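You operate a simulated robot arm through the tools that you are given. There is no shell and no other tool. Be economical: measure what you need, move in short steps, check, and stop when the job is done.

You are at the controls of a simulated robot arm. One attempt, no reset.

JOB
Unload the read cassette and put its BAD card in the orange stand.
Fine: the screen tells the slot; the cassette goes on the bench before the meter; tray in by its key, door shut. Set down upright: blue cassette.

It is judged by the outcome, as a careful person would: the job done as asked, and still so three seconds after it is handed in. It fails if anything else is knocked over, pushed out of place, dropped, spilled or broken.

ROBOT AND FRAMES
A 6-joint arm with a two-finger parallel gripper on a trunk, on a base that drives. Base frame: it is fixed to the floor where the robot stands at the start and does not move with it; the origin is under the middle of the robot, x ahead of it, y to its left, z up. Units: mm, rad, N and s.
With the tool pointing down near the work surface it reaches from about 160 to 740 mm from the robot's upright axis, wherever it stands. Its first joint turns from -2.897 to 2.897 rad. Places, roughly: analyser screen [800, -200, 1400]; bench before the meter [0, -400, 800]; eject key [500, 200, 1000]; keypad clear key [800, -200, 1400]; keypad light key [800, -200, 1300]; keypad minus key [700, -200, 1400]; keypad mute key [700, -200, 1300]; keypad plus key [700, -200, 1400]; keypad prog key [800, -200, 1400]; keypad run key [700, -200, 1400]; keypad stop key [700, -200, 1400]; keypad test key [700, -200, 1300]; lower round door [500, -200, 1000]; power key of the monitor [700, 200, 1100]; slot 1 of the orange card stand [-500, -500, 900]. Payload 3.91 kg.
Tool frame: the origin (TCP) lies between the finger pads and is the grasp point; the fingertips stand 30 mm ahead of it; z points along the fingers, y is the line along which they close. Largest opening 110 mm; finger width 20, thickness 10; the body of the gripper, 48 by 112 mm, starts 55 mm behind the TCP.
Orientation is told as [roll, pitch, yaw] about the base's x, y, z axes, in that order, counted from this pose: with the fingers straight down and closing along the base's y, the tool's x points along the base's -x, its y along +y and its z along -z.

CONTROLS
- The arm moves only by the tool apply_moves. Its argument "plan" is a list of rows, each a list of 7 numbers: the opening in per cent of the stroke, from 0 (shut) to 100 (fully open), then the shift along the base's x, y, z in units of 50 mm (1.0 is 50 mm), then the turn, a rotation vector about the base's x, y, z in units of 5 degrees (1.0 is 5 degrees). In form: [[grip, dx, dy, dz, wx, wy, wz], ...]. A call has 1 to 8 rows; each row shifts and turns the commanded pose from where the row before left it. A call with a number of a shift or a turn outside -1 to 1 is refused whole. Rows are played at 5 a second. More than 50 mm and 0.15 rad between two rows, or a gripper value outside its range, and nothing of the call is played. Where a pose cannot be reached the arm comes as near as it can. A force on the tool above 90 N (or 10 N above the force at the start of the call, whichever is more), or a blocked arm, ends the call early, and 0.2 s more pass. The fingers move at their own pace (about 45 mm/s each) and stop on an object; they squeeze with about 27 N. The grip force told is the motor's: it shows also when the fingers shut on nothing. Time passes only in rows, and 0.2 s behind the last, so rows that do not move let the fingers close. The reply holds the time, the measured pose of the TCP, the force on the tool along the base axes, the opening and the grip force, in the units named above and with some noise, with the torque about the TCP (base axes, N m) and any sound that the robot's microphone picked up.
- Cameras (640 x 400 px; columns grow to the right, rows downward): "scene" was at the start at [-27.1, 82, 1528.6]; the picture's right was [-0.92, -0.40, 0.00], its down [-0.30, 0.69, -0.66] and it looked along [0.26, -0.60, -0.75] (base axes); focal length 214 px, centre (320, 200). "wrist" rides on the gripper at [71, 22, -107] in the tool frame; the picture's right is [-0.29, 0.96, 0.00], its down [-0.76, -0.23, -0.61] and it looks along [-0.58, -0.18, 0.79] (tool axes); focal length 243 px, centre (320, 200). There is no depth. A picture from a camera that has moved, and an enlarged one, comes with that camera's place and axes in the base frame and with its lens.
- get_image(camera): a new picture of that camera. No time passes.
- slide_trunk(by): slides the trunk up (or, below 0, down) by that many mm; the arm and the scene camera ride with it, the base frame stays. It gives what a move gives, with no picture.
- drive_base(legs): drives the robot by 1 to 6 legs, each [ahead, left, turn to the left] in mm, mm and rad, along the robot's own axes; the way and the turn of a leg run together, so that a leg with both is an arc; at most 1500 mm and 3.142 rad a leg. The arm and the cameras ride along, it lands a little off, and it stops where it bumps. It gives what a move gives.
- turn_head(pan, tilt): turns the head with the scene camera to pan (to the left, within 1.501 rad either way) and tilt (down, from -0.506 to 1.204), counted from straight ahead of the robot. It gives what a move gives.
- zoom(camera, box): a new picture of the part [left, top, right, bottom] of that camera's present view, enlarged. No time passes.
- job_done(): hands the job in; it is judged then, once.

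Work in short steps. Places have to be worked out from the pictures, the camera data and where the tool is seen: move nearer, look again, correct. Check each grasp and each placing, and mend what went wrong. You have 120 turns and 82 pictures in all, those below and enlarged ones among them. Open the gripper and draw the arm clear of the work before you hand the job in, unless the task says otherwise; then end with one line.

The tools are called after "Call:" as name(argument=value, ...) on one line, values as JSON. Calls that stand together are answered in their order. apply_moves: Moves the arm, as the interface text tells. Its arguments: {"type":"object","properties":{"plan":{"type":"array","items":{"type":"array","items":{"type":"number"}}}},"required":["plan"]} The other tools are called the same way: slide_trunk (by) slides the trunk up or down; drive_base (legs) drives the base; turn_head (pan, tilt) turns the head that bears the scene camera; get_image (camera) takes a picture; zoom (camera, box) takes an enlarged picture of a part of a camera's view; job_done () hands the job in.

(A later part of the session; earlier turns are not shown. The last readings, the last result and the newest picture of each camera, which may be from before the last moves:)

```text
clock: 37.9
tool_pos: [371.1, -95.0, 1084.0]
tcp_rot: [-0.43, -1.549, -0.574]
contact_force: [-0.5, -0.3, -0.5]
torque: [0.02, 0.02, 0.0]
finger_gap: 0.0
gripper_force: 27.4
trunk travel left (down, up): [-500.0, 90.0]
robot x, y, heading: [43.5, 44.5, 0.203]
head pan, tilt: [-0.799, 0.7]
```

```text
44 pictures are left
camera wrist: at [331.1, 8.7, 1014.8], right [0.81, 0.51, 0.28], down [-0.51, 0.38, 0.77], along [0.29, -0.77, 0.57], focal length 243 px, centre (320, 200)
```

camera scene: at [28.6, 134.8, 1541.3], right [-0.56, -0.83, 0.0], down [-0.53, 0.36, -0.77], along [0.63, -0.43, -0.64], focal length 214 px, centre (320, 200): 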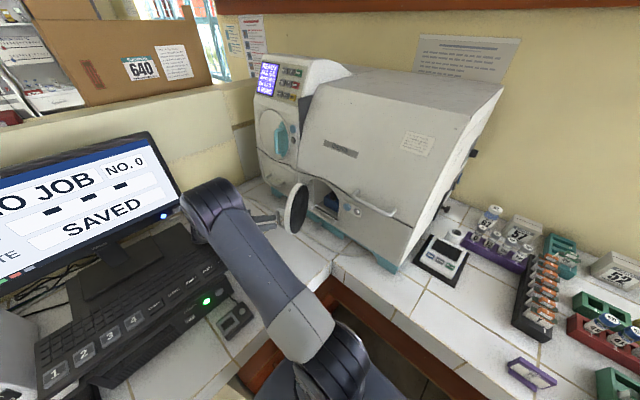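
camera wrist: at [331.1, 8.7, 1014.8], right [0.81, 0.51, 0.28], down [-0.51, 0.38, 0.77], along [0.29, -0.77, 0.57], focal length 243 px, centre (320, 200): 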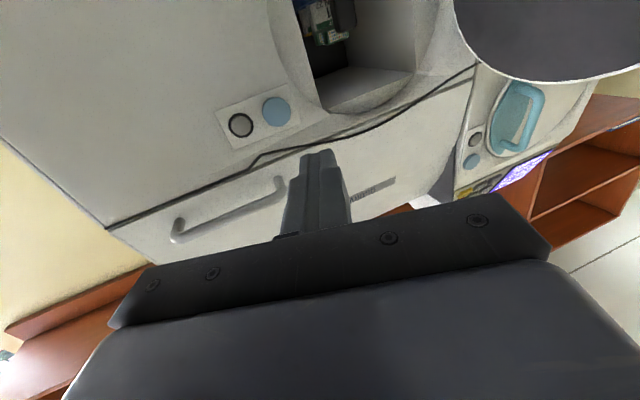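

The tray's state isn't clear from below. I raise the arm and bring the tool back to pointing down, so the wrist camera looks at the bore from above.

Call:
apply_moves(plan=[[0, 0, 0.2, 0.5, 0.84, 0.54, 0], [0, 0, 0.2, 0.5, 0.84, 0.54, 0], [0, 0, 0.1, 0.5, 0.84, 0.54, 0], [0, 0, 0, 0.5, 0.84, 0.54, 0], [0, 0, 0, 0.5, 0.84, 0.54, 0], [0, 0, 0, 0.3, 0.84, 0.54, 0], [0, 0, 0, 0, 0.84, 0.54, 0], [0, 0, 0, 0, 0.84, 0.54, 0]])

Call:
apply_moves(plan=[[0, 0, 0, 0, 0.84, 0.54, 0], [0, 0, 0, 0, 0.84, 0.54, 0], [0, 0, 0, 0, 0.84, 0.54, 0], [0, 0, 0, 0, 0.84, 0.54, 0], [0, 0, 0, 0, 0.84, 0.54, 0], [0, 0, 0, 0, 0.84, 0.54, 0]])

Call:
get_image(camera="wrist")

```text
clock: 39.7
tool_pos: [369.8, -68.0, 1222.3]
tcp_rot: [-0.015, -0.854, -0.987]
contact_force: [0.9, 0.3, -0.4]
torque: [0.02, 0.02, 0.03]
finger_gap: 0.3
gripper_force: 26.7
trunk travel left (down, up): [-500.0, 90.0]
robot x, y, heading: [47.6, 42.6, 0.205]
head pan, tilt: [-0.799, 0.7]
```

```text
clock: 41.1
tool_pos: [370.0, -68.7, 1222.7]
tcp_rot: [-0.008, -0.33, -0.99]
contact_force: [0.0, 1.0, -0.6]
torque: [0.0, -0.02, -0.01]
finger_gap: 0.2
gripper_force: 26.9
trunk travel left (down, up): [-500.0, 90.0]
robot x, y, heading: [47.0, 43.8, 0.2]
head pan, tilt: [-0.799, 0.7]
```

```text
43 pictures are left
camera wrist: at [333.6, 28.9, 1300.8], right [0.95, 0.29, 0.09], down [0.1, -0.56, 0.82], along [0.29, -0.77, -0.56], focal length 243 px, centre (320, 200)
```

wrist: 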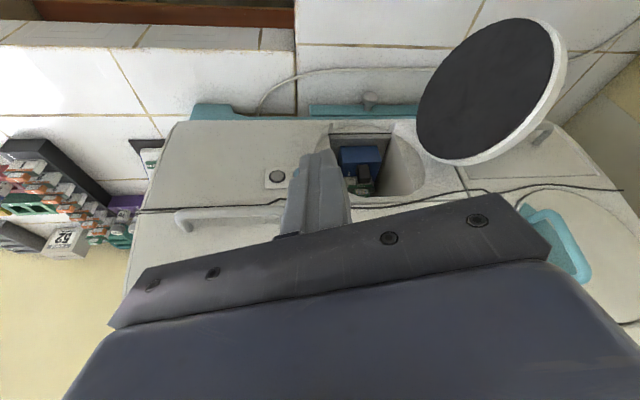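

The tray doesn't seem to have come out. I zoom on the bore and the screen.

Call:
zoom(camera="wrist", box=[250, 90, 450, 230])

Call:
zoom(camera="scene", box=[200, 40, 400, 240])

```text
2.86 times, centred on (350, 160) of wrist
camera zoom: at [333.6, 28.9, 1300.8], right [0.95, 0.29, 0.09], down [0.1, -0.56, 0.82], along [0.29, -0.77, -0.56], focal length 693 px, centre (234, 314)
```

zoom: 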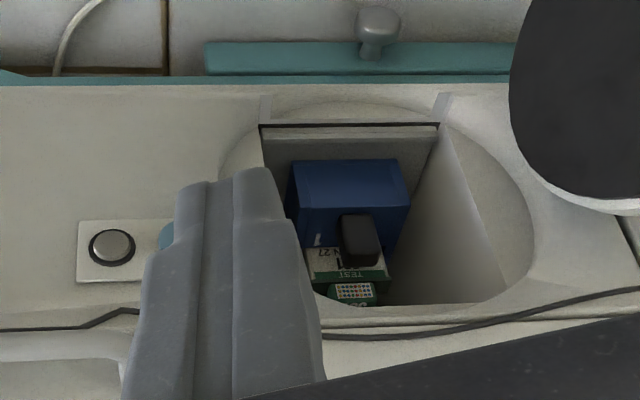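

```text
2.00 times, centred on (300, 140) of scene
camera zoom: at [26.6, 134.8, 1541.3], right [-0.56, -0.83, 0.0], down [-0.53, 0.36, -0.76], along [0.63, -0.43, -0.64], focal length 429 px, centre (360, 320)
```

zoom: 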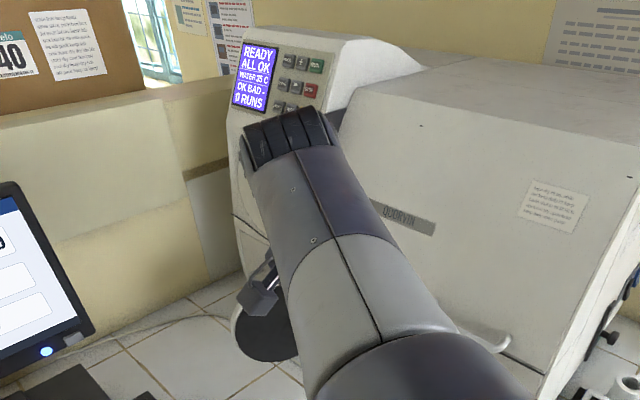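

The tray lip is where it was before the press, so the tray has not moved. The door looks about 98° open, at its stop. I go back and press the key again, holding it, with the same proven approach.

Call:
apply_moves(plan=[[0, 0, 0, 0, -0.84, -0.54, 0], [0, 0, 0, 0, -0.84, -0.54, 0], [0, 0, 0, 0, -0.84, -0.54, 0], [0, 0, 0, 0, -0.84, -0.54, 0], [0, 0, 0, 0, -0.84, -0.54, 0], [0, 0, 0, 0, -0.84, -0.54, 0], [0, 0, 0, -0.3, -0.84, -0.54, 0], [0, 0, 0, -0.3, -0.84, -0.54, 0]])

Call:
apply_moves(plan=[[0, 0, -0.2, -0.5, -0.84, -0.54, 0], [0, 0, -0.2, -0.5, -0.84, -0.54, 0], [0, 0, -0.2, -0.5, -0.84, -0.54, 0], [0, 0, -0.2, -0.5, -0.84, -0.54, 0], [0, 0.1, -0.4, -0.38, -0.84, -0.54, 0], [0, 0.2, -0.7, 0, -0.84, -0.54, 0]])

```text
clock: 42.9
tool_pos: [371.6, -68.2, 1193.2]
tcp_rot: [-0.017, -1.029, -0.985]
contact_force: [1.1, 0.7, -0.2]
torque: [0.01, 0.0, 0.01]
finger_gap: 0.0
gripper_force: 26.8
trunk travel left (down, up): [-500.0, 90.0]
robot x, y, heading: [41.7, 42.5, 0.205]
head pan, tilt: [-0.799, 0.7]
```

```text
clock: 44.3
tool_pos: [385.2, -163.0, 1073.6]
tcp_rot: [-0.407, -1.55, -0.595]
contact_force: [0.3, -0.3, 0.0]
torque: [0.03, 0.02, 0.01]
finger_gap: 0.0
gripper_force: 26.9
trunk travel left (down, up): [-500.0, 90.0]
robot x, y, heading: [45.8, 45.1, 0.205]
head pan, tilt: [-0.799, 0.7]
```

I press and hold it for longer this time.

Call:
apply_moves(plan=[[0, 0.15, -0.72, 0, 0, 0, 0], [0, 0.03, -0.14, 0, 0, 0, 0], [0, 0.03, -0.12, 0, 0, 0, 0], [0, 0.02, -0.08, 0, 0, 0, 0], [0, 0, 0, 0, 0, 0, 0], [0, 0, 0, 0, 0, 0, 0], [0, -0.1, 0.5, 0, 0, 0, 0], [0, 0, 0, 0, 0, 0, 0]])

Call:
get_image(camera="wrist")

```text
clock: 45.6
tool_pos: [392.4, -205.4, 1073.4]
tcp_rot: [-0.625, -1.544, -0.366]
contact_force: [-20.2, 45.3, 13.2]
torque: [-0.61, -0.19, -0.24]
finger_gap: 0.0
gripper_force: 27.1
trunk travel left (down, up): [-500.0, 90.0]
robot x, y, heading: [42.9, 42.9, 0.207]
head pan, tilt: [-0.799, 0.7]
heard: click
stopped in row 6: the force on the tool passed its limit (the readings are from after the stop); the commanded pose is now the measured one
```

```text
40 pictures are left
camera wrist: at [350.5, -102.5, 1004.6], right [0.81, 0.52, 0.27], down [-0.51, 0.37, 0.78], along [0.3, -0.77, 0.57], focal length 243 px, centre (320, 200)
```

wrist: 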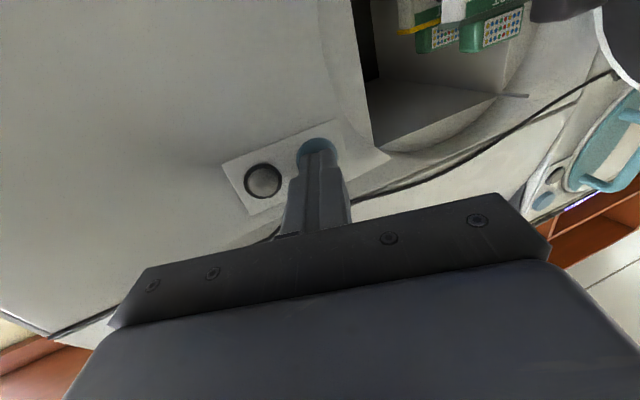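

Another click, with a sideways torque at the end; the tray may be touching the gripper. I back off and look.

Call:
apply_moves(plan=[[0, -0.2, 0.4, 0, 0, 0, 0], [0, -0.5, 0.6, 0, 0, 0, 0], [0, -0.5, 0.6, 0, 0, 0, 0], [0, -0.2, 0.9, 0, 0, 0, 0]])

Call:
get_image(camera="wrist")

```text
clock: 46.8
tool_pos: [361.0, -78.4, 1084.5]
tcp_rot: [1.684, -1.483, -2.673]
contact_force: [0.6, 0.1, -0.5]
torque: [-0.02, -0.01, 0.02]
finger_gap: 0.0
gripper_force: 26.6
trunk travel left (down, up): [-500.0, 90.0]
robot x, y, heading: [43.7, 49.4, 0.205]
head pan, tilt: [-0.799, 0.7]
stopped in row 4: the arm was blocked; the commanded pose is now the measured one
```

```text
39 pictures are left
camera wrist: at [326.8, 26.6, 1013.4], right [0.77, 0.51, 0.37], down [-0.58, 0.35, 0.73], along [0.24, -0.78, 0.57], focal length 243 px, centre (320, 200)
```

wrist: 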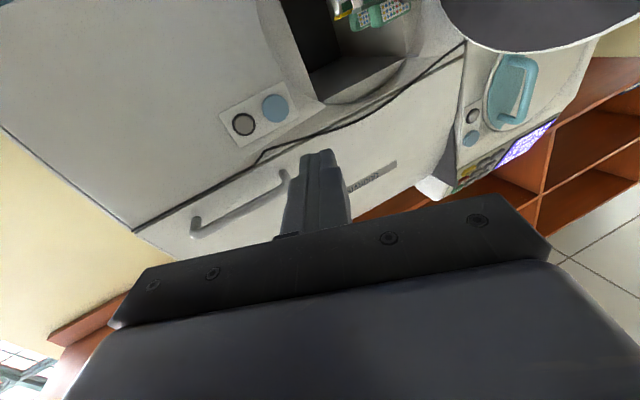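

The cards look nearer than before, so the tray may have moved this time. I raise the arm away and zoom.

Call:
apply_moves(plan=[[0, 0, 0.1, 0.6, 0.84, 0.54, 0], [0, 0, 0.1, 0.7, 0.84, 0.54, 0], [0, 0, 0, 0.7, 0.84, 0.54, 0], [0, 0, 0, 0.7, 0.84, 0.54, 0], [0, 0, 0, 0.5, 0.84, 0.54, 0], [0, 0, 0, 0, 0.84, 0.54, 0], [0, 0, 0, 0, 0.84, 0.54, 0], [0, 0, 0, 0, 0.84, 0.54, 0]])

Call:
apply_moves(plan=[[0, 0, 0, 0, 0.84, 0.54, 0], [0, 0, 0, 0, 0.84, 0.54, 0], [0, 0, 0, 0, 0.84, 0.54, 0], [0, 0, 0, 0, 0.84, 0.54, 0], [0, 0, 0, 0, 0.84, 0.54, 0], [0, 0, 0, 0, 0.84, 0.54, 0]])

Call:
get_image(camera="wrist")

```text
clock: 48.6
tool_pos: [360.6, -67.9, 1244.1]
tcp_rot: [0.111, -0.876, -1.131]
contact_force: [-0.1, 0.7, 0.2]
torque: [-0.01, 0.0, 0.03]
finger_gap: 0.0
gripper_force: 27.9
trunk travel left (down, up): [-500.0, 90.0]
robot x, y, heading: [44.5, 45.9, 0.201]
head pan, tilt: [-0.799, 0.7]
```

```text
clock: 50.0
tool_pos: [360.4, -68.1, 1242.9]
tcp_rot: [0.042, -0.354, -1.087]
contact_force: [-0.3, -0.2, -0.2]
torque: [0.01, 0.01, 0.01]
finger_gap: 0.0
gripper_force: 26.8
trunk travel left (down, up): [-500.0, 90.0]
robot x, y, heading: [45.4, 45.3, 0.206]
head pan, tilt: [-0.799, 0.7]
```

```text
38 pictures are left
camera wrist: at [328.1, 31.9, 1319.6], right [0.97, 0.22, 0.14], down [0.01, -0.57, 0.82], along [0.26, -0.8, -0.55], focal length 243 px, centre (320, 200)
```

wrist: 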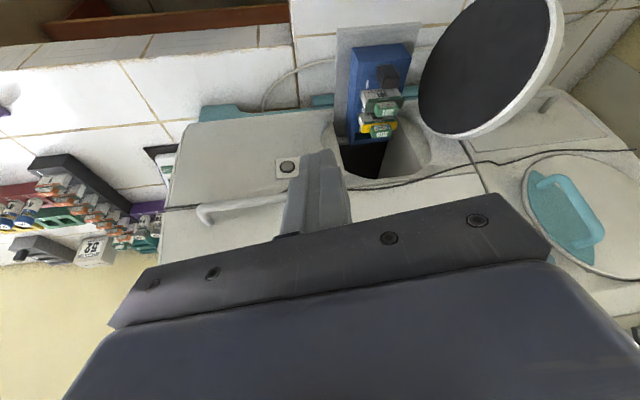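

The tray is out with the blue cassette on it. I zoom on the cassette and on the screen.

Call:
zoom(camera="wrist", box=[310, 10, 450, 150])

Call:
zoom(camera="scene", box=[220, 40, 400, 240])

```text
2.86 times, centred on (380, 80) of wrist
camera zoom: at [328.1, 31.9, 1319.6], right [0.97, 0.22, 0.14], down [0.01, -0.57, 0.82], along [0.26, -0.8, -0.55], focal length 693 px, centre (149, 543)
```

zoom: 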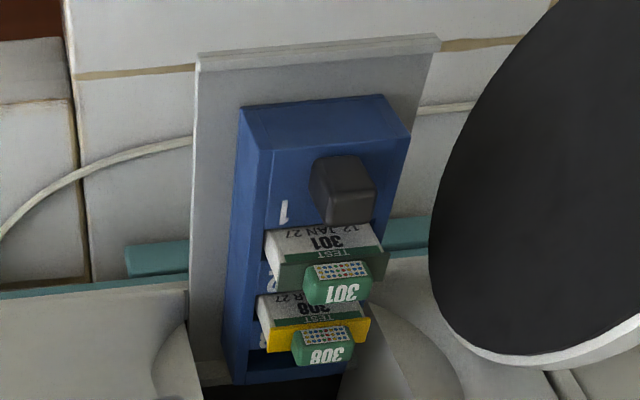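

```text
2.00 times, centred on (310, 140) of scene
camera zoom: at [26.2, 135.9, 1541.3], right [-0.56, -0.83, 0.0], down [-0.53, 0.36, -0.76], along [0.63, -0.43, -0.64], focal length 429 px, centre (340, 320)
```

zoom: 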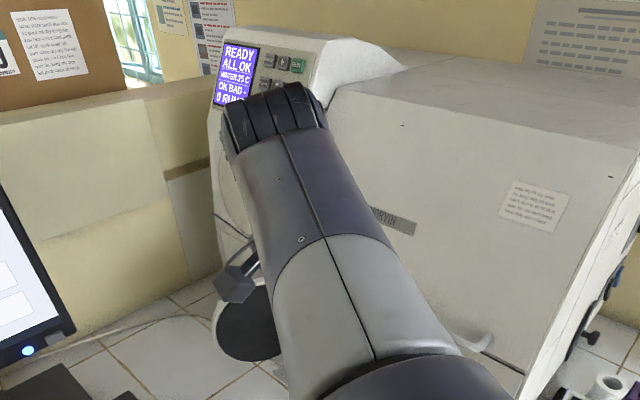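

The screen line "OK BAD -" now makes sense: slot 1 OK, slot 2 BAD (card 308), slot 3 empty. I put the cassette's centre near [493, -150], about 62 mm wide, with its top near z 1030. I square the tool pointing down, closing across the cassette, and move over its outer end to look straight down.

Call:
apply_moves(plan=[[60, 0.4, 0, 0, 0.88, 0.47, 0], [60, 0.4, 0, 0, 0.88, 0.47, 0], [60, 0.4, 0, 0, 0.88, 0.47, 0], [60, 0.4, 0, 0, 0.88, 0.47, 0], [100, 0.4, 0, 0, 0, 0, -1], [100, 0.3, 0, 0, 0, 0, -1], [100, 0, 0, 0, 0, 0, -1]])

Call:
get_image(camera="wrist")

```text
clock: 51.6
tool_pos: [476.0, -69.0, 1243.5]
tcp_rot: [0.04, -0.01, -1.35]
contact_force: [0.5, 0.7, -0.4]
torque: [0.01, 0.02, 0.01]
finger_gap: 110.0
gripper_force: 0.2
trunk travel left (down, up): [-500.0, 90.0]
robot x, y, heading: [42.9, 44.0, 0.203]
head pan, tilt: [-0.799, 0.7]
```

```text
35 pictures are left
camera wrist: at [477.6, 5.4, 1351.3], right [1.0, -0.07, 0.04], down [-0.08, -0.79, 0.6], along [-0.01, -0.61, -0.8], focal length 243 px, centre (320, 200)
```

wrist: 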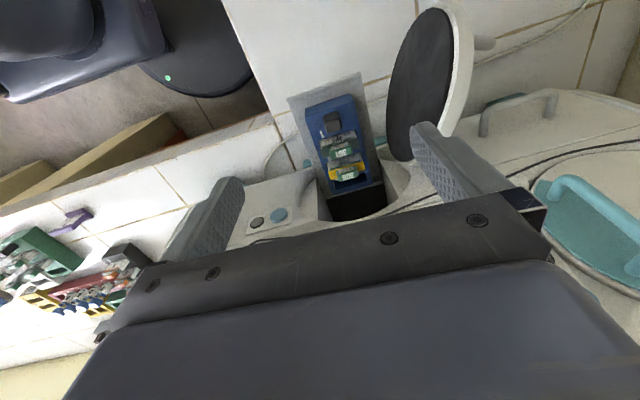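

Call:
zoom(camera="wrist", box=[270, 60, 430, 220])

```text
2.50 times, centred on (350, 140) of wrist
camera zoom: at [477.6, 5.4, 1351.3], right [1.0, -0.07, 0.04], down [-0.08, -0.79, 0.6], along [-0.01, -0.61, -0.8], focal length 606 px, centre (245, 350)
```

zoom: 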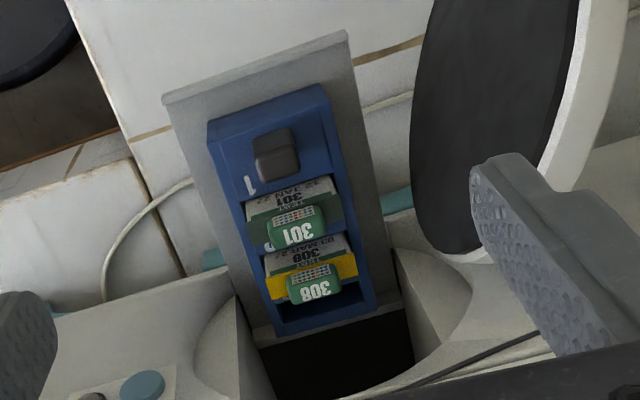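

Matching the two views puts the cassette top near z 1000 with its centre at about [514, -172], 72 mm wide and 142 long, and the card tabs near z 1034. I move above it, at 1110, and check alignment.

Call:
apply_moves(plan=[[100, 0.1, -0.3, -0.6, -0.1, 0.45, 0], [100, 0.15, -0.5, -0.7, 0, 0, 0], [100, 0.2, -0.5, -0.7, 0, 0, 0], [100, 0.24, -0.5, -0.66, 0, 0, 0]])

Call:
get_image(camera="wrist")

```text
clock: 52.6
tool_pos: [509.0, -160.7, 1108.8]
tcp_rot: [0.0, -0.009, -1.349]
contact_force: [0.7, 0.4, 0.0]
torque: [-0.03, -0.01, -0.03]
finger_gap: 109.9
gripper_force: 0.0
trunk travel left (down, up): [-500.0, 90.0]
robot x, y, heading: [43.9, 44.0, 0.207]
head pan, tilt: [-0.799, 0.7]
```

```text
33 pictures are left
camera wrist: at [515.2, -84.5, 1215.1], right [1.0, -0.07, 0.0], down [-0.06, -0.79, 0.61], along [-0.04, -0.61, -0.79], focal length 243 px, centre (320, 200)
```

wrist: 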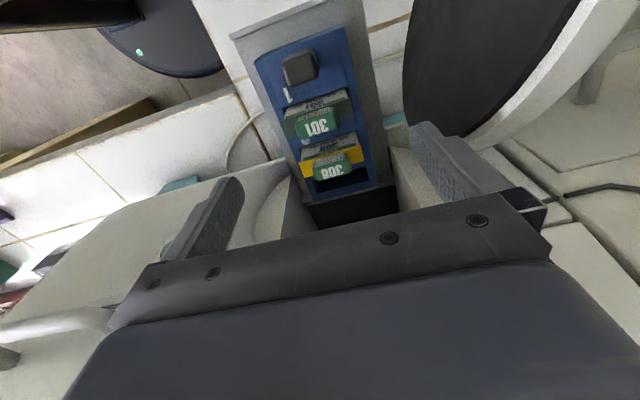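

The corner check agrees ([464, -111]). I lower to z 998 with the fingers astride the cassette and close.

Call:
apply_moves(plan=[[100, 0.04, 0, -0.8, 0, 0, 0], [100, 0, 0, -0.8, 0, 0, 0], [100, 0, 0, -0.6, 0, 0, 0], [0, 0, 0, 0, 0, 0, 0], [0, 0, 0, 0, 0, 0, 0], [0, 0, 0, 0, 0, 0, 0], [0, 0, 0, 0, 0, 0, 0]])

Call:
get_image(camera="wrist")

```text
clock: 54.2
tool_pos: [512.3, -158.5, 998.4]
tcp_rot: [-0.002, -0.01, -1.348]
contact_force: [-2.6, 0.3, -0.5]
torque: [0.01, 0.16, -0.03]
finger_gap: 74.4
gripper_force: 26.7
trunk travel left (down, up): [-500.0, 90.0]
robot x, y, heading: [44.6, 43.5, 0.209]
head pan, tilt: [-0.799, 0.7]
```

```text
32 pictures are left
camera wrist: at [518.9, -83.5, 1105.8], right [1.0, -0.07, 0.0], down [-0.06, -0.79, 0.61], along [-0.04, -0.61, -0.79], focal length 243 px, centre (320, 200)
```

wrist: 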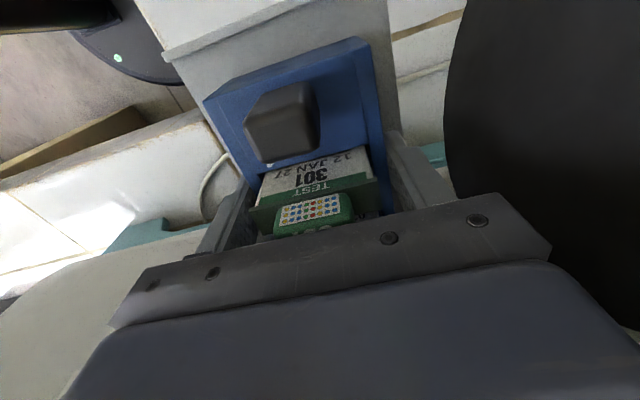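

The grip reads 74.4 mm across the cassette. I lift it 20 mm, then draw it out along the normal.

Call:
apply_moves(plan=[[0, 0, 0, 0.2, 0, 0, 0], [0, 0, 0, 0.3, 0, 0, 0], [0, -0.1, 0.4, 0.1, 0, 0, 0], [0, -0.15, 0.7, 0.1, 0, 0, 0], [0, -0.15, 0.7, 0.3, 0, 0, 0], [0, -0.1, 0.5, 0.6, 0, 0, 0]])

Call:
get_image(camera="wrist")

```text
clock: 55.6
tool_pos: [488.8, -43.9, 1083.1]
tcp_rot: [-0.002, -0.006, -1.35]
contact_force: [-0.5, 0.4, -1.0]
torque: [0.1, 0.02, 0.0]
finger_gap: 23.3
gripper_force: 27.0
trunk travel left (down, up): [-500.0, 90.0]
robot x, y, heading: [42.0, 44.2, 0.208]
head pan, tilt: [-0.799, 0.7]
```

```text
31 pictures are left
camera wrist: at [493.8, 31.0, 1188.5], right [1.0, -0.07, 0.0], down [-0.06, -0.79, 0.61], along [-0.04, -0.61, -0.79], focal length 243 px, centre (320, 200)
```

wrist: 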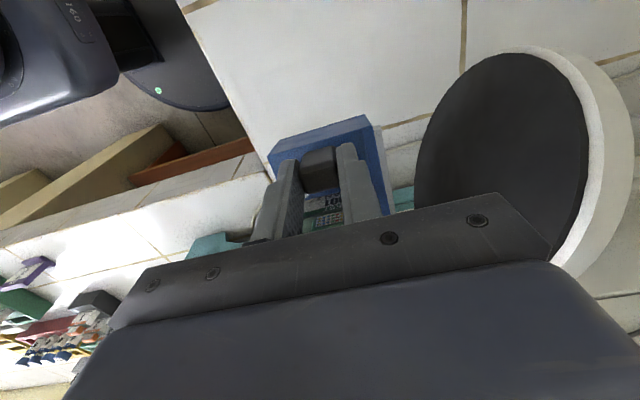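

The gap fell to 23 mm: the fingers slipped off the sides and seem to have closed on the knob. I zoom to see how the cassette stands.

Call:
zoom(camera="wrist", box=[240, 90, 440, 250])

Call:
get_image(camera="scene")

```text
2.50 times, centred on (340, 170) of wrist
camera zoom: at [493.8, 31.0, 1188.5], right [1.0, -0.07, 0.0], down [-0.06, -0.79, 0.61], along [-0.04, -0.61, -0.79], focal length 606 px, centre (270, 275)
```

zoom: 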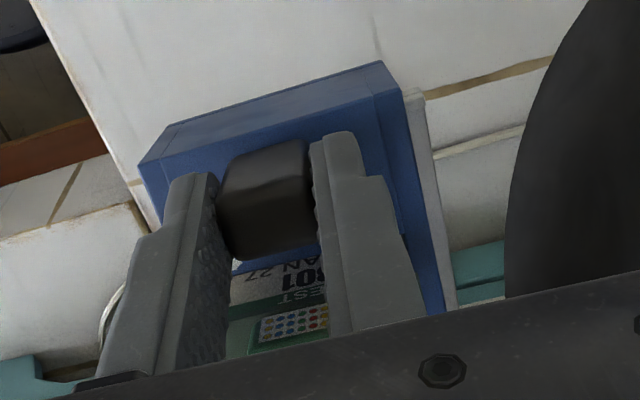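

```text
29 pictures are left
camera scene: at [26.1, 136.1, 1541.2], right [-0.56, -0.83, 0.0], down [-0.53, 0.36, -0.76], along [0.63, -0.43, -0.64], focal length 214 px, centre (320, 200)
```

scene: 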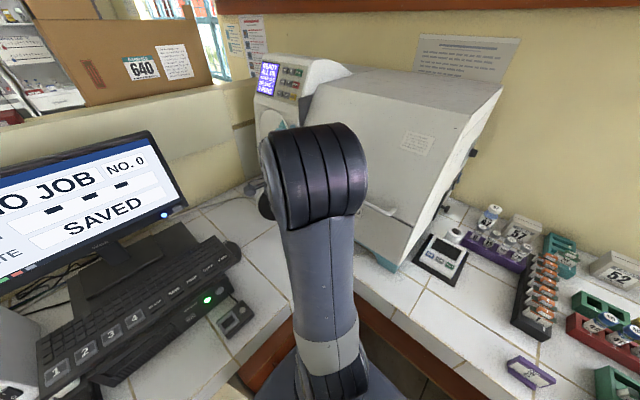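

The fingers now hold the knob, the cassette is about 20–30 mm up and hangs part way over the tray's outer edge. I move it back over the tray and lower it gently until it rests.

Call:
apply_moves(plan=[[0, 0.1, -0.45, 0, 0, 0, 0], [0, 0.12, -0.53, 0, 0, 0, 0], [0, 0, 0, -0.2, 0, 0, 0], [0, 0, 0, -0.15, 0, 0, 0]])

Call:
zoom(camera="wrist", box=[220, 40, 460, 250])

```text
clock: 56.6
tool_pos: [497.3, -92.7, 1062.5]
tcp_rot: [-0.002, -0.008, -1.349]
contact_force: [0.2, 0.4, -2.4]
torque: [0.1, 0.03, 0.01]
finger_gap: 23.4
gripper_force: 27.1
trunk travel left (down, up): [-500.0, 90.0]
robot x, y, heading: [40.8, 40.9, 0.211]
head pan, tilt: [-0.799, 0.7]
```

```text
1.90 times, centred on (340, 145) of wrist
camera zoom: at [503.6, -17.6, 1169.5], right [1.0, -0.07, 0.0], down [-0.06, -0.79, 0.61], along [-0.04, -0.61, -0.79], focal length 462 px, centre (282, 305)
```

zoom: 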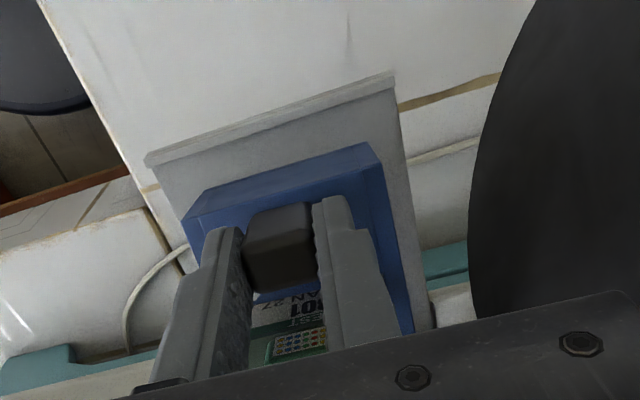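

It weighs about 2 N and hangs from the knob with the torque held. I lower in small steps to find the tray.

Call:
apply_moves(plan=[[0, 0, 0, -0.12, 0, 0, 0], [0, 0, 0, -0.12, 0, 0, 0]])

Call:
apply_moves(plan=[[0, 0, 0, -0.1, 0, 0, 0]])

Call:
apply_moves(plan=[[0, 0, 0, -0.1, 0, 0, 0]])

```text
clock: 57.2
tool_pos: [497.3, -93.5, 1051.8]
tcp_rot: [-0.001, -0.008, -1.35]
contact_force: [-0.7, 0.4, -1.2]
torque: [0.09, 0.04, -0.02]
finger_gap: 23.2
gripper_force: 27.1
trunk travel left (down, up): [-500.0, 90.0]
robot x, y, heading: [42.7, 49.3, 0.208]
head pan, tilt: [-0.799, 0.7]
```

```text
clock: 57.6
tool_pos: [498.0, -93.6, 1046.9]
tcp_rot: [0.0, -0.009, -1.35]
contact_force: [-0.1, -0.3, -1.8]
torque: [0.09, 0.03, 0.02]
finger_gap: 23.3
gripper_force: 26.8
trunk travel left (down, up): [-500.0, 90.0]
robot x, y, heading: [46.5, 46.9, 0.203]
head pan, tilt: [-0.799, 0.7]
```

```text
clock: 58.0
tool_pos: [498.5, -93.0, 1041.5]
tcp_rot: [-0.001, -0.008, -1.348]
contact_force: [0.2, 0.0, -1.1]
torque: [0.07, 0.04, 0.03]
finger_gap: 23.0
gripper_force: 27.4
trunk travel left (down, up): [-500.0, 90.0]
robot x, y, heading: [43.7, 43.3, 0.202]
head pan, tilt: [-0.799, 0.7]
```

Still hanging. I continue down in small steps.

Call:
apply_moves(plan=[[0, 0, 0, -0.08, 0, 0, 0]])

Call:
apply_moves(plan=[[0, 0, 0, -0.08, 0, 0, 0]])

Call:
zoom(camera="wrist", box=[220, 40, 460, 250])

```text
clock: 58.4
tool_pos: [498.1, -92.7, 1039.9]
tcp_rot: [0.005, -0.01, -1.349]
contact_force: [-0.7, -1.6, 21.2]
torque: [-0.04, 0.36, 0.16]
finger_gap: 24.1
gripper_force: 27.3
trunk travel left (down, up): [-500.0, 90.0]
robot x, y, heading: [41.4, 46.0, 0.205]
head pan, tilt: [-0.799, 0.7]
```

```text
clock: 58.8
tool_pos: [499.1, -93.1, 1031.6]
tcp_rot: [-0.001, -0.007, -1.349]
contact_force: [-1.7, -2.0, 16.4]
torque: [0.17, -0.08, 0.01]
finger_gap: 23.6
gripper_force: 27.2
trunk travel left (down, up): [-500.0, 90.0]
robot x, y, heading: [42.7, 44.9, 0.204]
head pan, tilt: [-0.799, 0.7]
```

```text
1.90 times, centred on (340, 145) of wrist
camera zoom: at [504.0, -17.3, 1138.7], right [1.0, -0.07, 0.0], down [-0.06, -0.79, 0.61], along [-0.05, -0.61, -0.79], focal length 462 px, centre (282, 305)
```

zoom: 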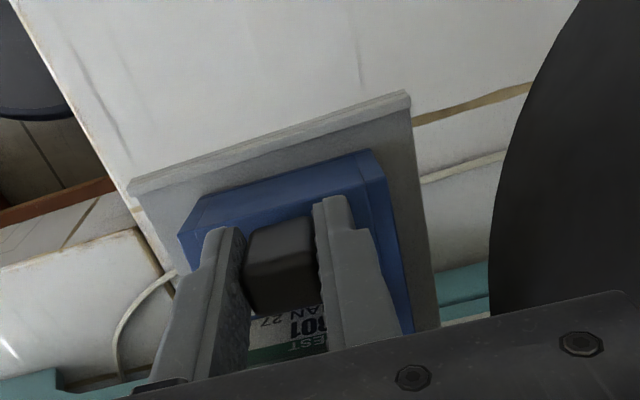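

It touched down at z 1041, and pressing on has slid the fingers down the knob to its base, with the cassette flat on the tray. I lift straight up and check it stays level.

Call:
apply_moves(plan=[[0, 0, 0, 0.1, 0, 0, 0], [0, 0, 0, 0.3, 0, 0, 0], [0, -0.05, 0.2, 0.5, 0, 0, 0], [0, -0.1, 0.5, 0.4, 0, 0, 0], [0, -0.1, 0.6, 0.4, 0, 0, 0]])

Call:
zoom(camera="wrist", box=[220, 40, 460, 250])

```text
clock: 60.0
tool_pos: [485.8, -27.0, 1117.6]
tcp_rot: [-0.001, -0.008, -1.351]
contact_force: [-0.1, 0.1, -1.6]
torque: [0.08, 0.04, 0.02]
finger_gap: 23.8
gripper_force: 27.2
trunk travel left (down, up): [-500.0, 90.0]
robot x, y, heading: [42.1, 46.8, 0.205]
head pan, tilt: [-0.799, 0.7]
```

```text
1.90 times, centred on (340, 145) of wrist
camera zoom: at [491.7, 47.5, 1223.8], right [1.0, -0.07, 0.0], down [-0.06, -0.79, 0.61], along [-0.04, -0.61, -0.79], focal length 462 px, centre (282, 305)
```

zoom: 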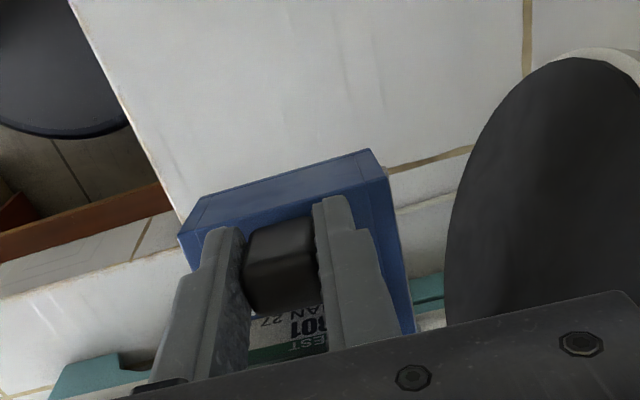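

The cassette stays level on the knob. The free bench before the meter lies about u 0–120, n -240 to -446. I drive the robot back some 300 mm, keeping the arm still, so that both this spot and the orange stand come in reach.

Call:
drive_base(legs=[[-294, 61, 0]])

Call:
turn_head(pan=-0.75, tilt=0.85)

Call:
get_image(camera="scene")

```text
clock: 62.0
tool_pos: [191.1, -30.0, 1117.7]
tcp_rot: [0.001, -0.009, -1.355]
contact_force: [0.0, 0.6, -1.9]
torque: [0.13, 0.04, -0.01]
finger_gap: 23.7
gripper_force: 27.4
trunk travel left (down, up): [-500.0, 90.0]
robot x, y, heading: [-253.3, 49.7, 0.197]
head pan, tilt: [-0.799, 0.7]
```

```text
clock: 62.7
tool_pos: [190.6, -30.9, 1116.6]
tcp_rot: [-0.002, -0.008, -1.356]
contact_force: [0.5, 1.3, -1.2]
torque: [0.08, 0.01, 0.02]
finger_gap: 23.6
gripper_force: 27.1
trunk travel left (down, up): [-500.0, 90.0]
robot x, y, heading: [-251.2, 46.2, 0.196]
head pan, tilt: [-0.75, 0.85]
```

```text
25 pictures are left
camera scene: at [-271.9, 143.6, 1529.0], right [-0.52, -0.85, 0.0], down [-0.64, 0.39, -0.66], along [0.56, -0.35, -0.75], focal length 214 px, centre (320, 200)
```

scene: 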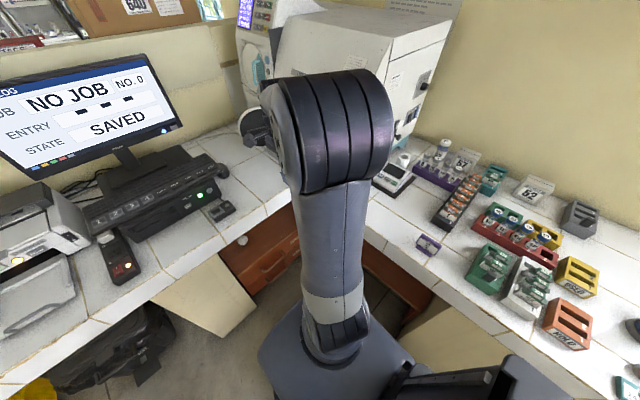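

The way is clear. I shift left first, past the analyser's corner, and then move over the free bench, staying high.

Call:
apply_moves(plan=[[0, -0.8, -0.2, 0, 0, 0, 0], [0, -0.8, -0.2, 0, 0, 0, 0], [0, 0.03, -0.9, 0, 0, 0, 0], [0, 0.03, -0.95, 0, 0, 0, 0], [0, 0.03, -0.95, 0, 0, 0, 0], [0, 0.03, -0.95, 0, 0, 0, 0], [0, 0.03, -0.95, 0, 0, 0, 0]])

Call:
get_image(camera="wrist")

```text
clock: 64.3
tool_pos: [117.9, -284.3, 1118.9]
tcp_rot: [-0.001, -0.008, -1.353]
contact_force: [-0.1, 0.7, -0.8]
torque: [0.12, 0.02, -0.01]
finger_gap: 23.4
gripper_force: 27.3
trunk travel left (down, up): [-500.0, 90.0]
robot x, y, heading: [-250.7, 48.8, 0.198]
head pan, tilt: [-0.75, 0.85]
```

```text
24 pictures are left
camera wrist: at [124.8, -209.1, 1224.9], right [1.0, -0.08, 0.0], down [-0.06, -0.79, 0.61], along [-0.05, -0.61, -0.79], focal length 243 px, centre (320, 200)
```

wrist: 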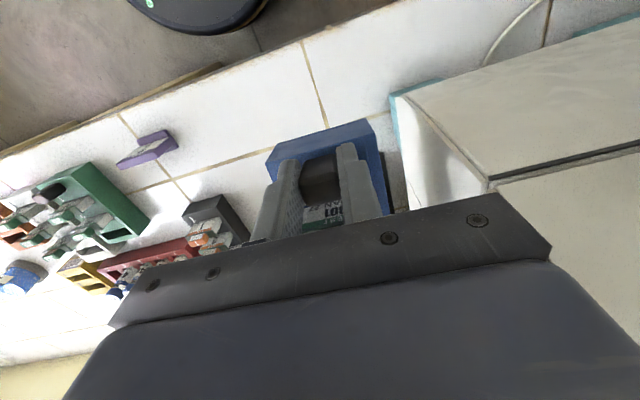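

The spot below is free. I lower most of the way, then in small steps until it touches.

Call:
apply_moves(plan=[[0, 0, 0, -0.9, 0, 0, 0], [0, 0, 0, -0.9, 0, 0, 0], [0, 0, 0, -0.9, 0, 0, 0], [0, 0, 0, -0.6, 0, 0, 0]])

Call:
get_image(camera="wrist")

```text
clock: 65.3
tool_pos: [117.1, -284.2, 951.0]
tcp_rot: [0.001, -0.008, -1.354]
contact_force: [0.2, -0.6, -2.0]
torque: [0.11, 0.03, 0.0]
finger_gap: 23.4
gripper_force: 27.0
trunk travel left (down, up): [-500.0, 90.0]
robot x, y, heading: [-249.4, 46.5, 0.203]
head pan, tilt: [-0.75, 0.85]
```

```text
23 pictures are left
camera wrist: at [123.5, -209.2, 1057.2], right [1.0, -0.08, 0.0], down [-0.06, -0.79, 0.61], along [-0.05, -0.61, -0.79], focal length 243 px, centre (320, 200)
```

wrist: 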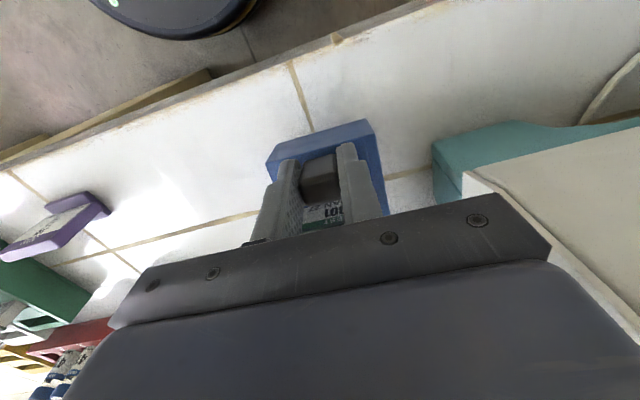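

Call:
apply_moves(plan=[[0, 0, 0, -0.2, 0, 0, 0], [0, 0, 0, -0.1, 0, 0, 0]])

Call:
apply_moves(plan=[[0, 0, 0, -0.08, 0, 0, 0]])

```text
clock: 65.9
tool_pos: [118.1, -284.0, 936.2]
tcp_rot: [0.001, -0.008, -1.355]
contact_force: [0.2, -0.6, -1.6]
torque: [0.12, 0.07, 0.0]
finger_gap: 23.5
gripper_force: 27.4
trunk travel left (down, up): [-500.0, 90.0]
robot x, y, heading: [-251.7, 43.6, 0.204]
head pan, tilt: [-0.75, 0.85]
```

```text
clock: 66.3
tool_pos: [118.9, -283.7, 931.8]
tcp_rot: [-0.002, -0.009, -1.355]
contact_force: [-0.3, 1.2, -2.2]
torque: [0.11, 0.0, -0.01]
finger_gap: 23.5
gripper_force: 26.6
trunk travel left (down, up): [-500.0, 90.0]
robot x, y, heading: [-251.0, 49.0, 0.199]
head pan, tilt: [-0.75, 0.85]
```

Still in the air at 932. I go on in 3 mm steps.

Call:
apply_moves(plan=[[0, 0, 0, -0.06, 0, 0, 0]])

Call:
apply_moves(plan=[[0, 0, 0, -0.06, 0, 0, 0]])

Call:
apply_moves(plan=[[0, 0, 0, -0.05, 0, 0, 0]])

```text
clock: 66.7
tool_pos: [119.8, -284.6, 929.6]
tcp_rot: [0.002, -0.011, -1.355]
contact_force: [-0.6, -0.1, 5.4]
torque: [0.16, 0.04, 0.04]
finger_gap: 23.5
gripper_force: 27.1
trunk travel left (down, up): [-500.0, 90.0]
robot x, y, heading: [-249.5, 43.7, 0.203]
head pan, tilt: [-0.75, 0.85]
```

```text
clock: 67.1
tool_pos: [118.3, -284.8, 928.7]
tcp_rot: [0.003, -0.013, -1.354]
contact_force: [-3.6, 1.1, 20.5]
torque: [0.16, 0.41, 0.01]
finger_gap: 22.7
gripper_force: 27.5
trunk travel left (down, up): [-500.0, 90.0]
robot x, y, heading: [-252.2, 49.7, 0.197]
head pan, tilt: [-0.75, 0.85]
```

```text
clock: 67.5
tool_pos: [118.8, -286.0, 926.0]
tcp_rot: [0.002, -0.011, -1.354]
contact_force: [-2.3, -1.7, 24.1]
torque: [0.0, 0.14, 0.03]
finger_gap: 23.6
gripper_force: 27.2
trunk travel left (down, up): [-500.0, 90.0]
robot x, y, heading: [-254.8, 48.2, 0.198]
head pan, tilt: [-0.75, 0.85]
```

It rests on the bench. I ease the pressure, open a little, rise straight up and look.

Call:
apply_moves(plan=[[0, 0, 0, 0.05, 0, 0, 0], [45, 0, 0, 0, 0, 0, 0], [45, 0, 0, 0, 0, 0, 0], [45, 0, 0, 0, 0, 0, 0], [45, 0, 0, 0.5, 0, 0, 0], [45, 0, 0, 0.8, 0, 0, 0], [45, 0, 0.2, 0.8, 0, 0, 0], [45, 0, 0.2, 0.8, 0, 0, 0]])

Call:
get_image(camera="wrist")

```text
clock: 69.3
tool_pos: [115.3, -263.1, 1072.3]
tcp_rot: [0.0, -0.008, -1.355]
contact_force: [0.5, -0.6, 0.3]
torque: [0.01, 0.04, 0.01]
finger_gap: 49.5
gripper_force: 0.1
trunk travel left (down, up): [-500.0, 90.0]
robot x, y, heading: [-252.2, 47.9, 0.199]
head pan, tilt: [-0.75, 0.85]
```

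```text
22 pictures are left
camera wrist: at [122.6, -187.8, 1179.5], right [1.0, -0.08, 0.0], down [-0.06, -0.79, 0.61], along [-0.05, -0.61, -0.79], focal length 243 px, centre (320, 200)
```

wrist: 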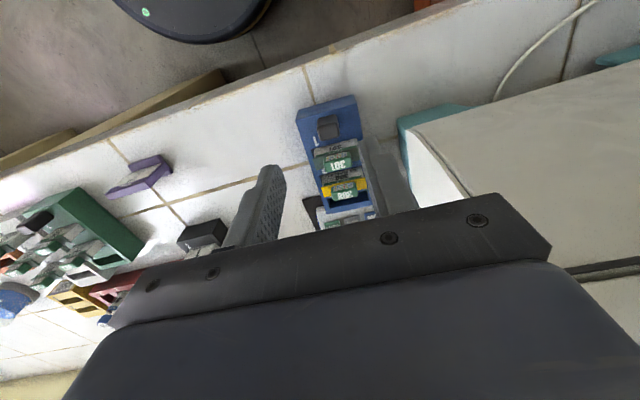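

The cassette stands upright. I zoom in to read the slots and the card geometry.

Call:
zoom(camera="wrist", box=[280, 80, 400, 240])

```text
2.50 times, centred on (340, 160) of wrist
camera zoom: at [122.6, -187.8, 1179.5], right [1.0, -0.08, 0.0], down [-0.06, -0.79, 0.61], along [-0.05, -0.61, -0.79], focal length 606 px, centre (270, 300)
```

zoom: 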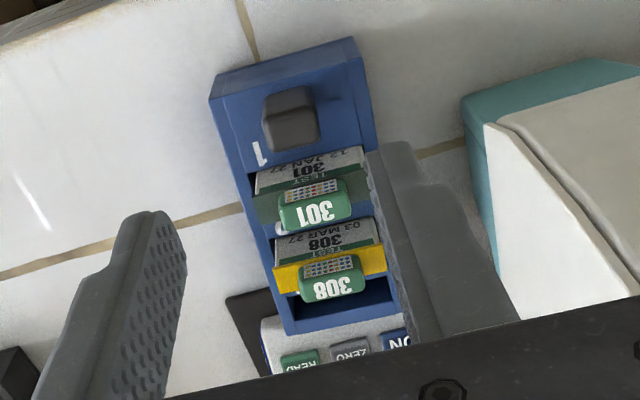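

Slot 1 holds 301 and slot 2 holds 308, slot 3 is empty, so 308 is the BAD card. Its grip tab is about 34 mm wide near [141, -371], top near z 932. I move above it with a 60 mm opening and check.

Call:
apply_moves(plan=[[55, 0.13, -0.6, -0.3, 0, 0, 0], [55, 0.13, -0.6, -0.4, 0, 0, 0], [55, 0.13, -0.5, -0.5, 0, 0, 0], [55, 0.13, -0.46, -0.24, 0, 0, 0]])

Call:
get_image(camera="wrist")

```text
clock: 70.3
tool_pos: [142.2, -371.9, 998.2]
tcp_rot: [0.0, -0.009, -1.355]
contact_force: [0.4, 0.2, 0.7]
torque: [0.01, 0.02, -0.01]
finger_gap: 60.6
gripper_force: 0.0
trunk travel left (down, up): [-500.0, 90.0]
robot x, y, heading: [-253.1, 46.3, 0.2]
head pan, tilt: [-0.75, 0.85]
```

```text
20 pictures are left
camera wrist: at [149.4, -296.5, 1105.0], right [1.0, -0.08, 0.0], down [-0.06, -0.79, 0.61], along [-0.05, -0.61, -0.79], focal length 243 px, centre (320, 200)
```

wrist: 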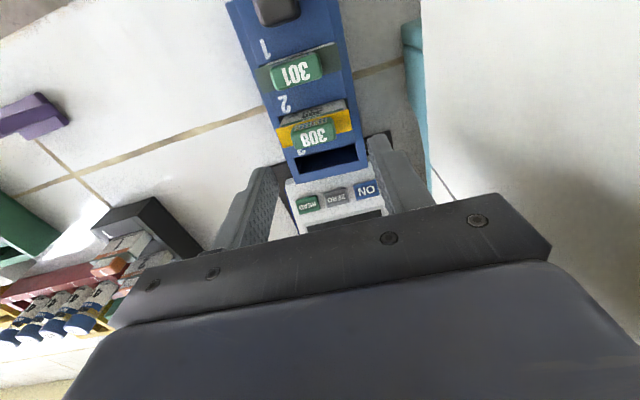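

The labels confirm that 308 is in slot 2. The tab recomputes to [137, -369], so I correct 4 mm and descend carefully.

Call:
apply_moves(plan=[[55, -0.09, 0.06, -0.4, 0, 0, 0], [55, 0, 0, -0.3, 0, 0, 0], [55, 0, 0, -0.2, 0, 0, 0]])

Call:
get_image(camera="wrist")

```text
clock: 71.1
tool_pos: [139.6, -368.1, 954.9]
tcp_rot: [0.0, -0.009, -1.353]
contact_force: [0.1, 0.8, -0.4]
torque: [-0.01, 0.01, -0.02]
finger_gap: 60.8
gripper_force: 0.1
trunk travel left (down, up): [-500.0, 90.0]
robot x, y, heading: [-251.1, 45.5, 0.203]
head pan, tilt: [-0.75, 0.85]
```

```text
19 pictures are left
camera wrist: at [145.5, -293.3, 1060.5], right [1.0, -0.08, 0.0], down [-0.06, -0.79, 0.61], along [-0.05, -0.61, -0.79], focal length 243 px, centre (320, 200)
```

wrist: 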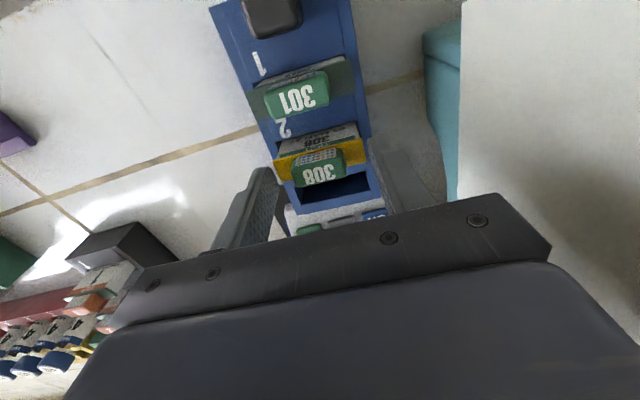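

The tips straddle the tab, about 3 mm short. I shift 3 mm inward, go down 7 mm more and close on the tab.

Call:
apply_moves(plan=[[55, 0.01, -0.06, -0.14, 0, 0, 0], [0, 0, 0, 0, 0, 0, 0], [0, 0, 0, 0, 0, 0, 0], [0, 0, 0, 0, 0, 0, 0], [0, 0, 0, 0, 0, 0, 0]])

Call:
get_image(camera="wrist")

```text
clock: 72.3
tool_pos: [140.5, -373.1, 947.2]
tcp_rot: [-0.001, -0.009, -1.355]
contact_force: [0.5, 0.6, 0.1]
torque: [0.01, -0.01, 0.0]
finger_gap: 53.7
gripper_force: 27.2
trunk travel left (down, up): [-500.0, 90.0]
robot x, y, heading: [-250.8, 43.2, 0.198]
head pan, tilt: [-0.75, 0.85]
```

```text
18 pictures are left
camera wrist: at [146.8, -297.2, 1053.9], right [1.0, -0.08, 0.0], down [-0.06, -0.79, 0.61], along [-0.05, -0.61, -0.79], focal length 243 px, centre (320, 200)
```

wrist: 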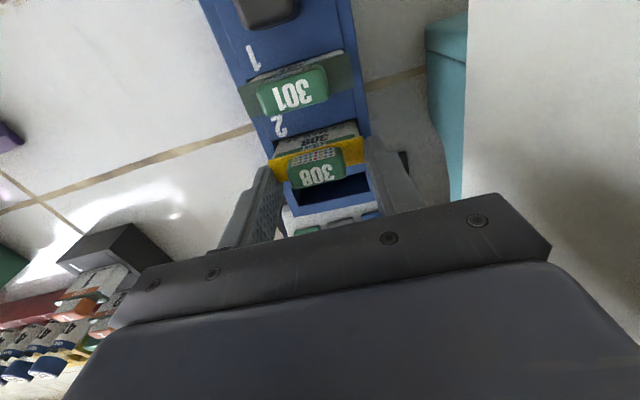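

The 53.7 mm gap means I hold the card plate by its side edges, but only shallowly. I reopen, go 12 mm deeper and close again.

Call:
apply_moves(plan=[[58, 0, 0, 0, 0, 0, 0], [58, 0, 0, 0, 0, 0, 0], [58, 0, 0.02, -0.24, 0, 0, 0], [0, 0, 0, 0, 0, 0, 0], [0, 0, 0, 0, 0, 0, 0], [0, 0, 0, 0, 0, 0, 0], [0, 0, 0, 0, 0, 0, 0]])

Call:
apply_moves(plan=[[0, 0, 0, 0.3, 0, 0, 0], [0, 0, 0, 0.3, 0, 0, 0]])

Call:
get_image(camera="wrist")

```text
clock: 73.9
tool_pos: [141.3, -371.9, 936.2]
tcp_rot: [-0.001, -0.008, -1.354]
contact_force: [0.1, 0.0, 0.5]
torque: [0.01, -0.01, 0.0]
finger_gap: 53.8
gripper_force: 26.7
trunk travel left (down, up): [-500.0, 90.0]
robot x, y, heading: [-251.1, 43.9, 0.199]
head pan, tilt: [-0.75, 0.85]
```

```text
clock: 74.5
tool_pos: [141.1, -371.2, 965.3]
tcp_rot: [-0.001, -0.008, -1.354]
contact_force: [-0.1, 0.3, 0.2]
torque: [0.0, 0.02, 0.01]
finger_gap: 53.6
gripper_force: 26.8
trunk travel left (down, up): [-500.0, 90.0]
robot x, y, heading: [-253.9, 44.5, 0.201]
head pan, tilt: [-0.75, 0.85]
```

```text
17 pictures are left
camera wrist: at [146.8, -295.9, 1072.4], right [1.0, -0.08, 0.0], down [-0.06, -0.79, 0.61], along [-0.05, -0.61, -0.79], focal length 243 px, centre (320, 200)
```

wrist: 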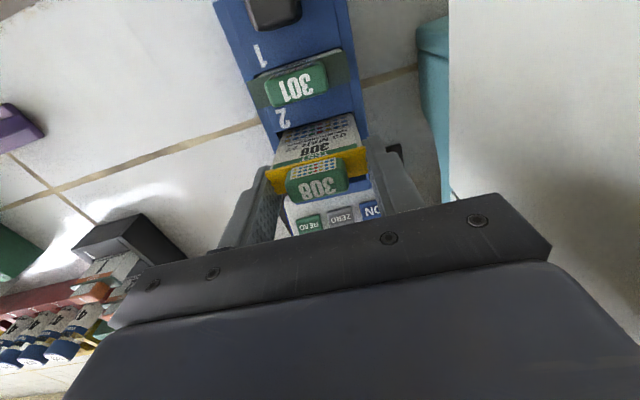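

Card 308 is rising cleanly. I lift it well clear and carry it high over the racks toward the orange stand.

Call:
apply_moves(plan=[[0, 0, 0, 0.8, 0, 0, 0], [0, 0, 0, 0.9, 0, 0, 0], [0, 0, 0, 0.9, 0, 0, 0], [0, -0.9, -0.13, 0, 0, 0, 0], [0, -0.9, -0.13, 0, 0, 0, 0], [0, -0.9, -0.13, 0, 0, 0, 0], [0, -0.9, -0.13, 0, 0, 0, 0], [0, -0.9, -0.13, 0, 0, 0, 0]])

Call:
apply_moves(plan=[[0, -0.9, -0.13, 0, 0, 0, 0], [0, -0.9, -0.13, 0, 0, 0, 0], [0, -0.9, -0.13, 0, 0, 0, 0], [0, -0.9, -0.13, 0, 0, 0, 0], [0, -0.9, -0.13, 0, 0, 0, 0], [0, -0.9, -0.13, 0, 0, 0, 0], [0, -0.9, -0.13, 0, 0, 0, 0], [0, -0.9, -0.13, 0, 0, 0, 0]])

Call:
get_image(camera="wrist")

```text
clock: 76.3
tool_pos: [-86.7, -406.8, 1094.5]
tcp_rot: [0.0, -0.01, -1.354]
contact_force: [-0.3, -0.3, -0.4]
torque: [-0.03, 0.01, 0.0]
finger_gap: 54.1
gripper_force: 26.5
trunk travel left (down, up): [-500.0, 90.0]
robot x, y, heading: [-250.4, 42.3, 0.202]
head pan, tilt: [-0.75, 0.85]
```

```text
clock: 78.1
tool_pos: [-445.3, -455.5, 1095.1]
tcp_rot: [0.001, -0.008, -1.355]
contact_force: [0.8, -0.3, 0.1]
torque: [0.03, 0.01, 0.0]
finger_gap: 53.8
gripper_force: 27.1
trunk travel left (down, up): [-500.0, 90.0]
robot x, y, heading: [-256.4, 44.8, 0.199]
head pan, tilt: [-0.75, 0.85]
```

```text
16 pictures are left
camera wrist: at [-439.0, -381.3, 1201.5], right [1.0, -0.08, 0.0], down [-0.06, -0.79, 0.61], along [-0.05, -0.61, -0.79], focal length 243 px, centre (320, 200)
```

wrist: 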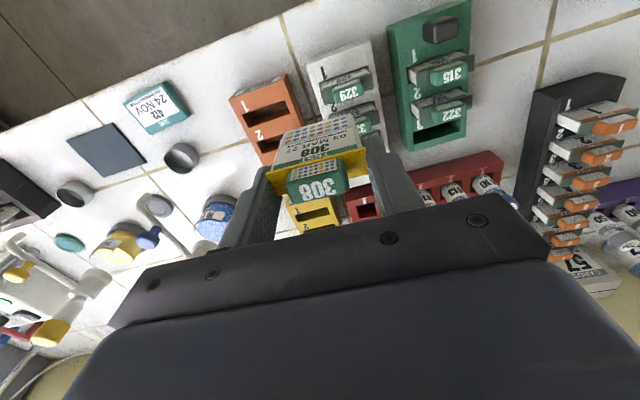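

The orange stand and its empty slots are in view. I zoom to measure slot 1 and the card in hand.

Call:
zoom(camera="wrist", box=[220, 60, 400, 220])

```text
2.50 times, centred on (310, 140) of wrist
camera zoom: at [-439.0, -381.3, 1201.5], right [1.0, -0.08, 0.0], down [-0.06, -0.79, 0.61], along [-0.05, -0.61, -0.79], focal length 606 px, centre (345, 350)
```

zoom: 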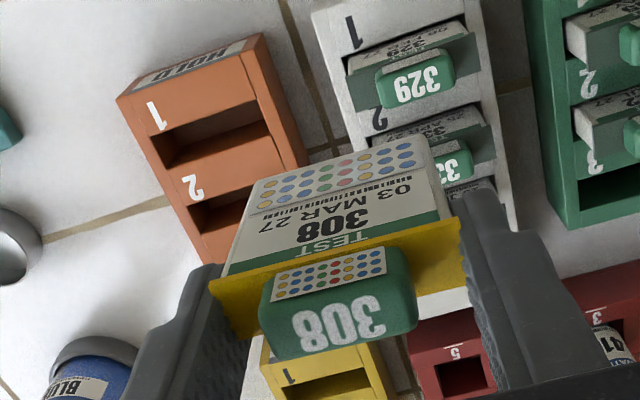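

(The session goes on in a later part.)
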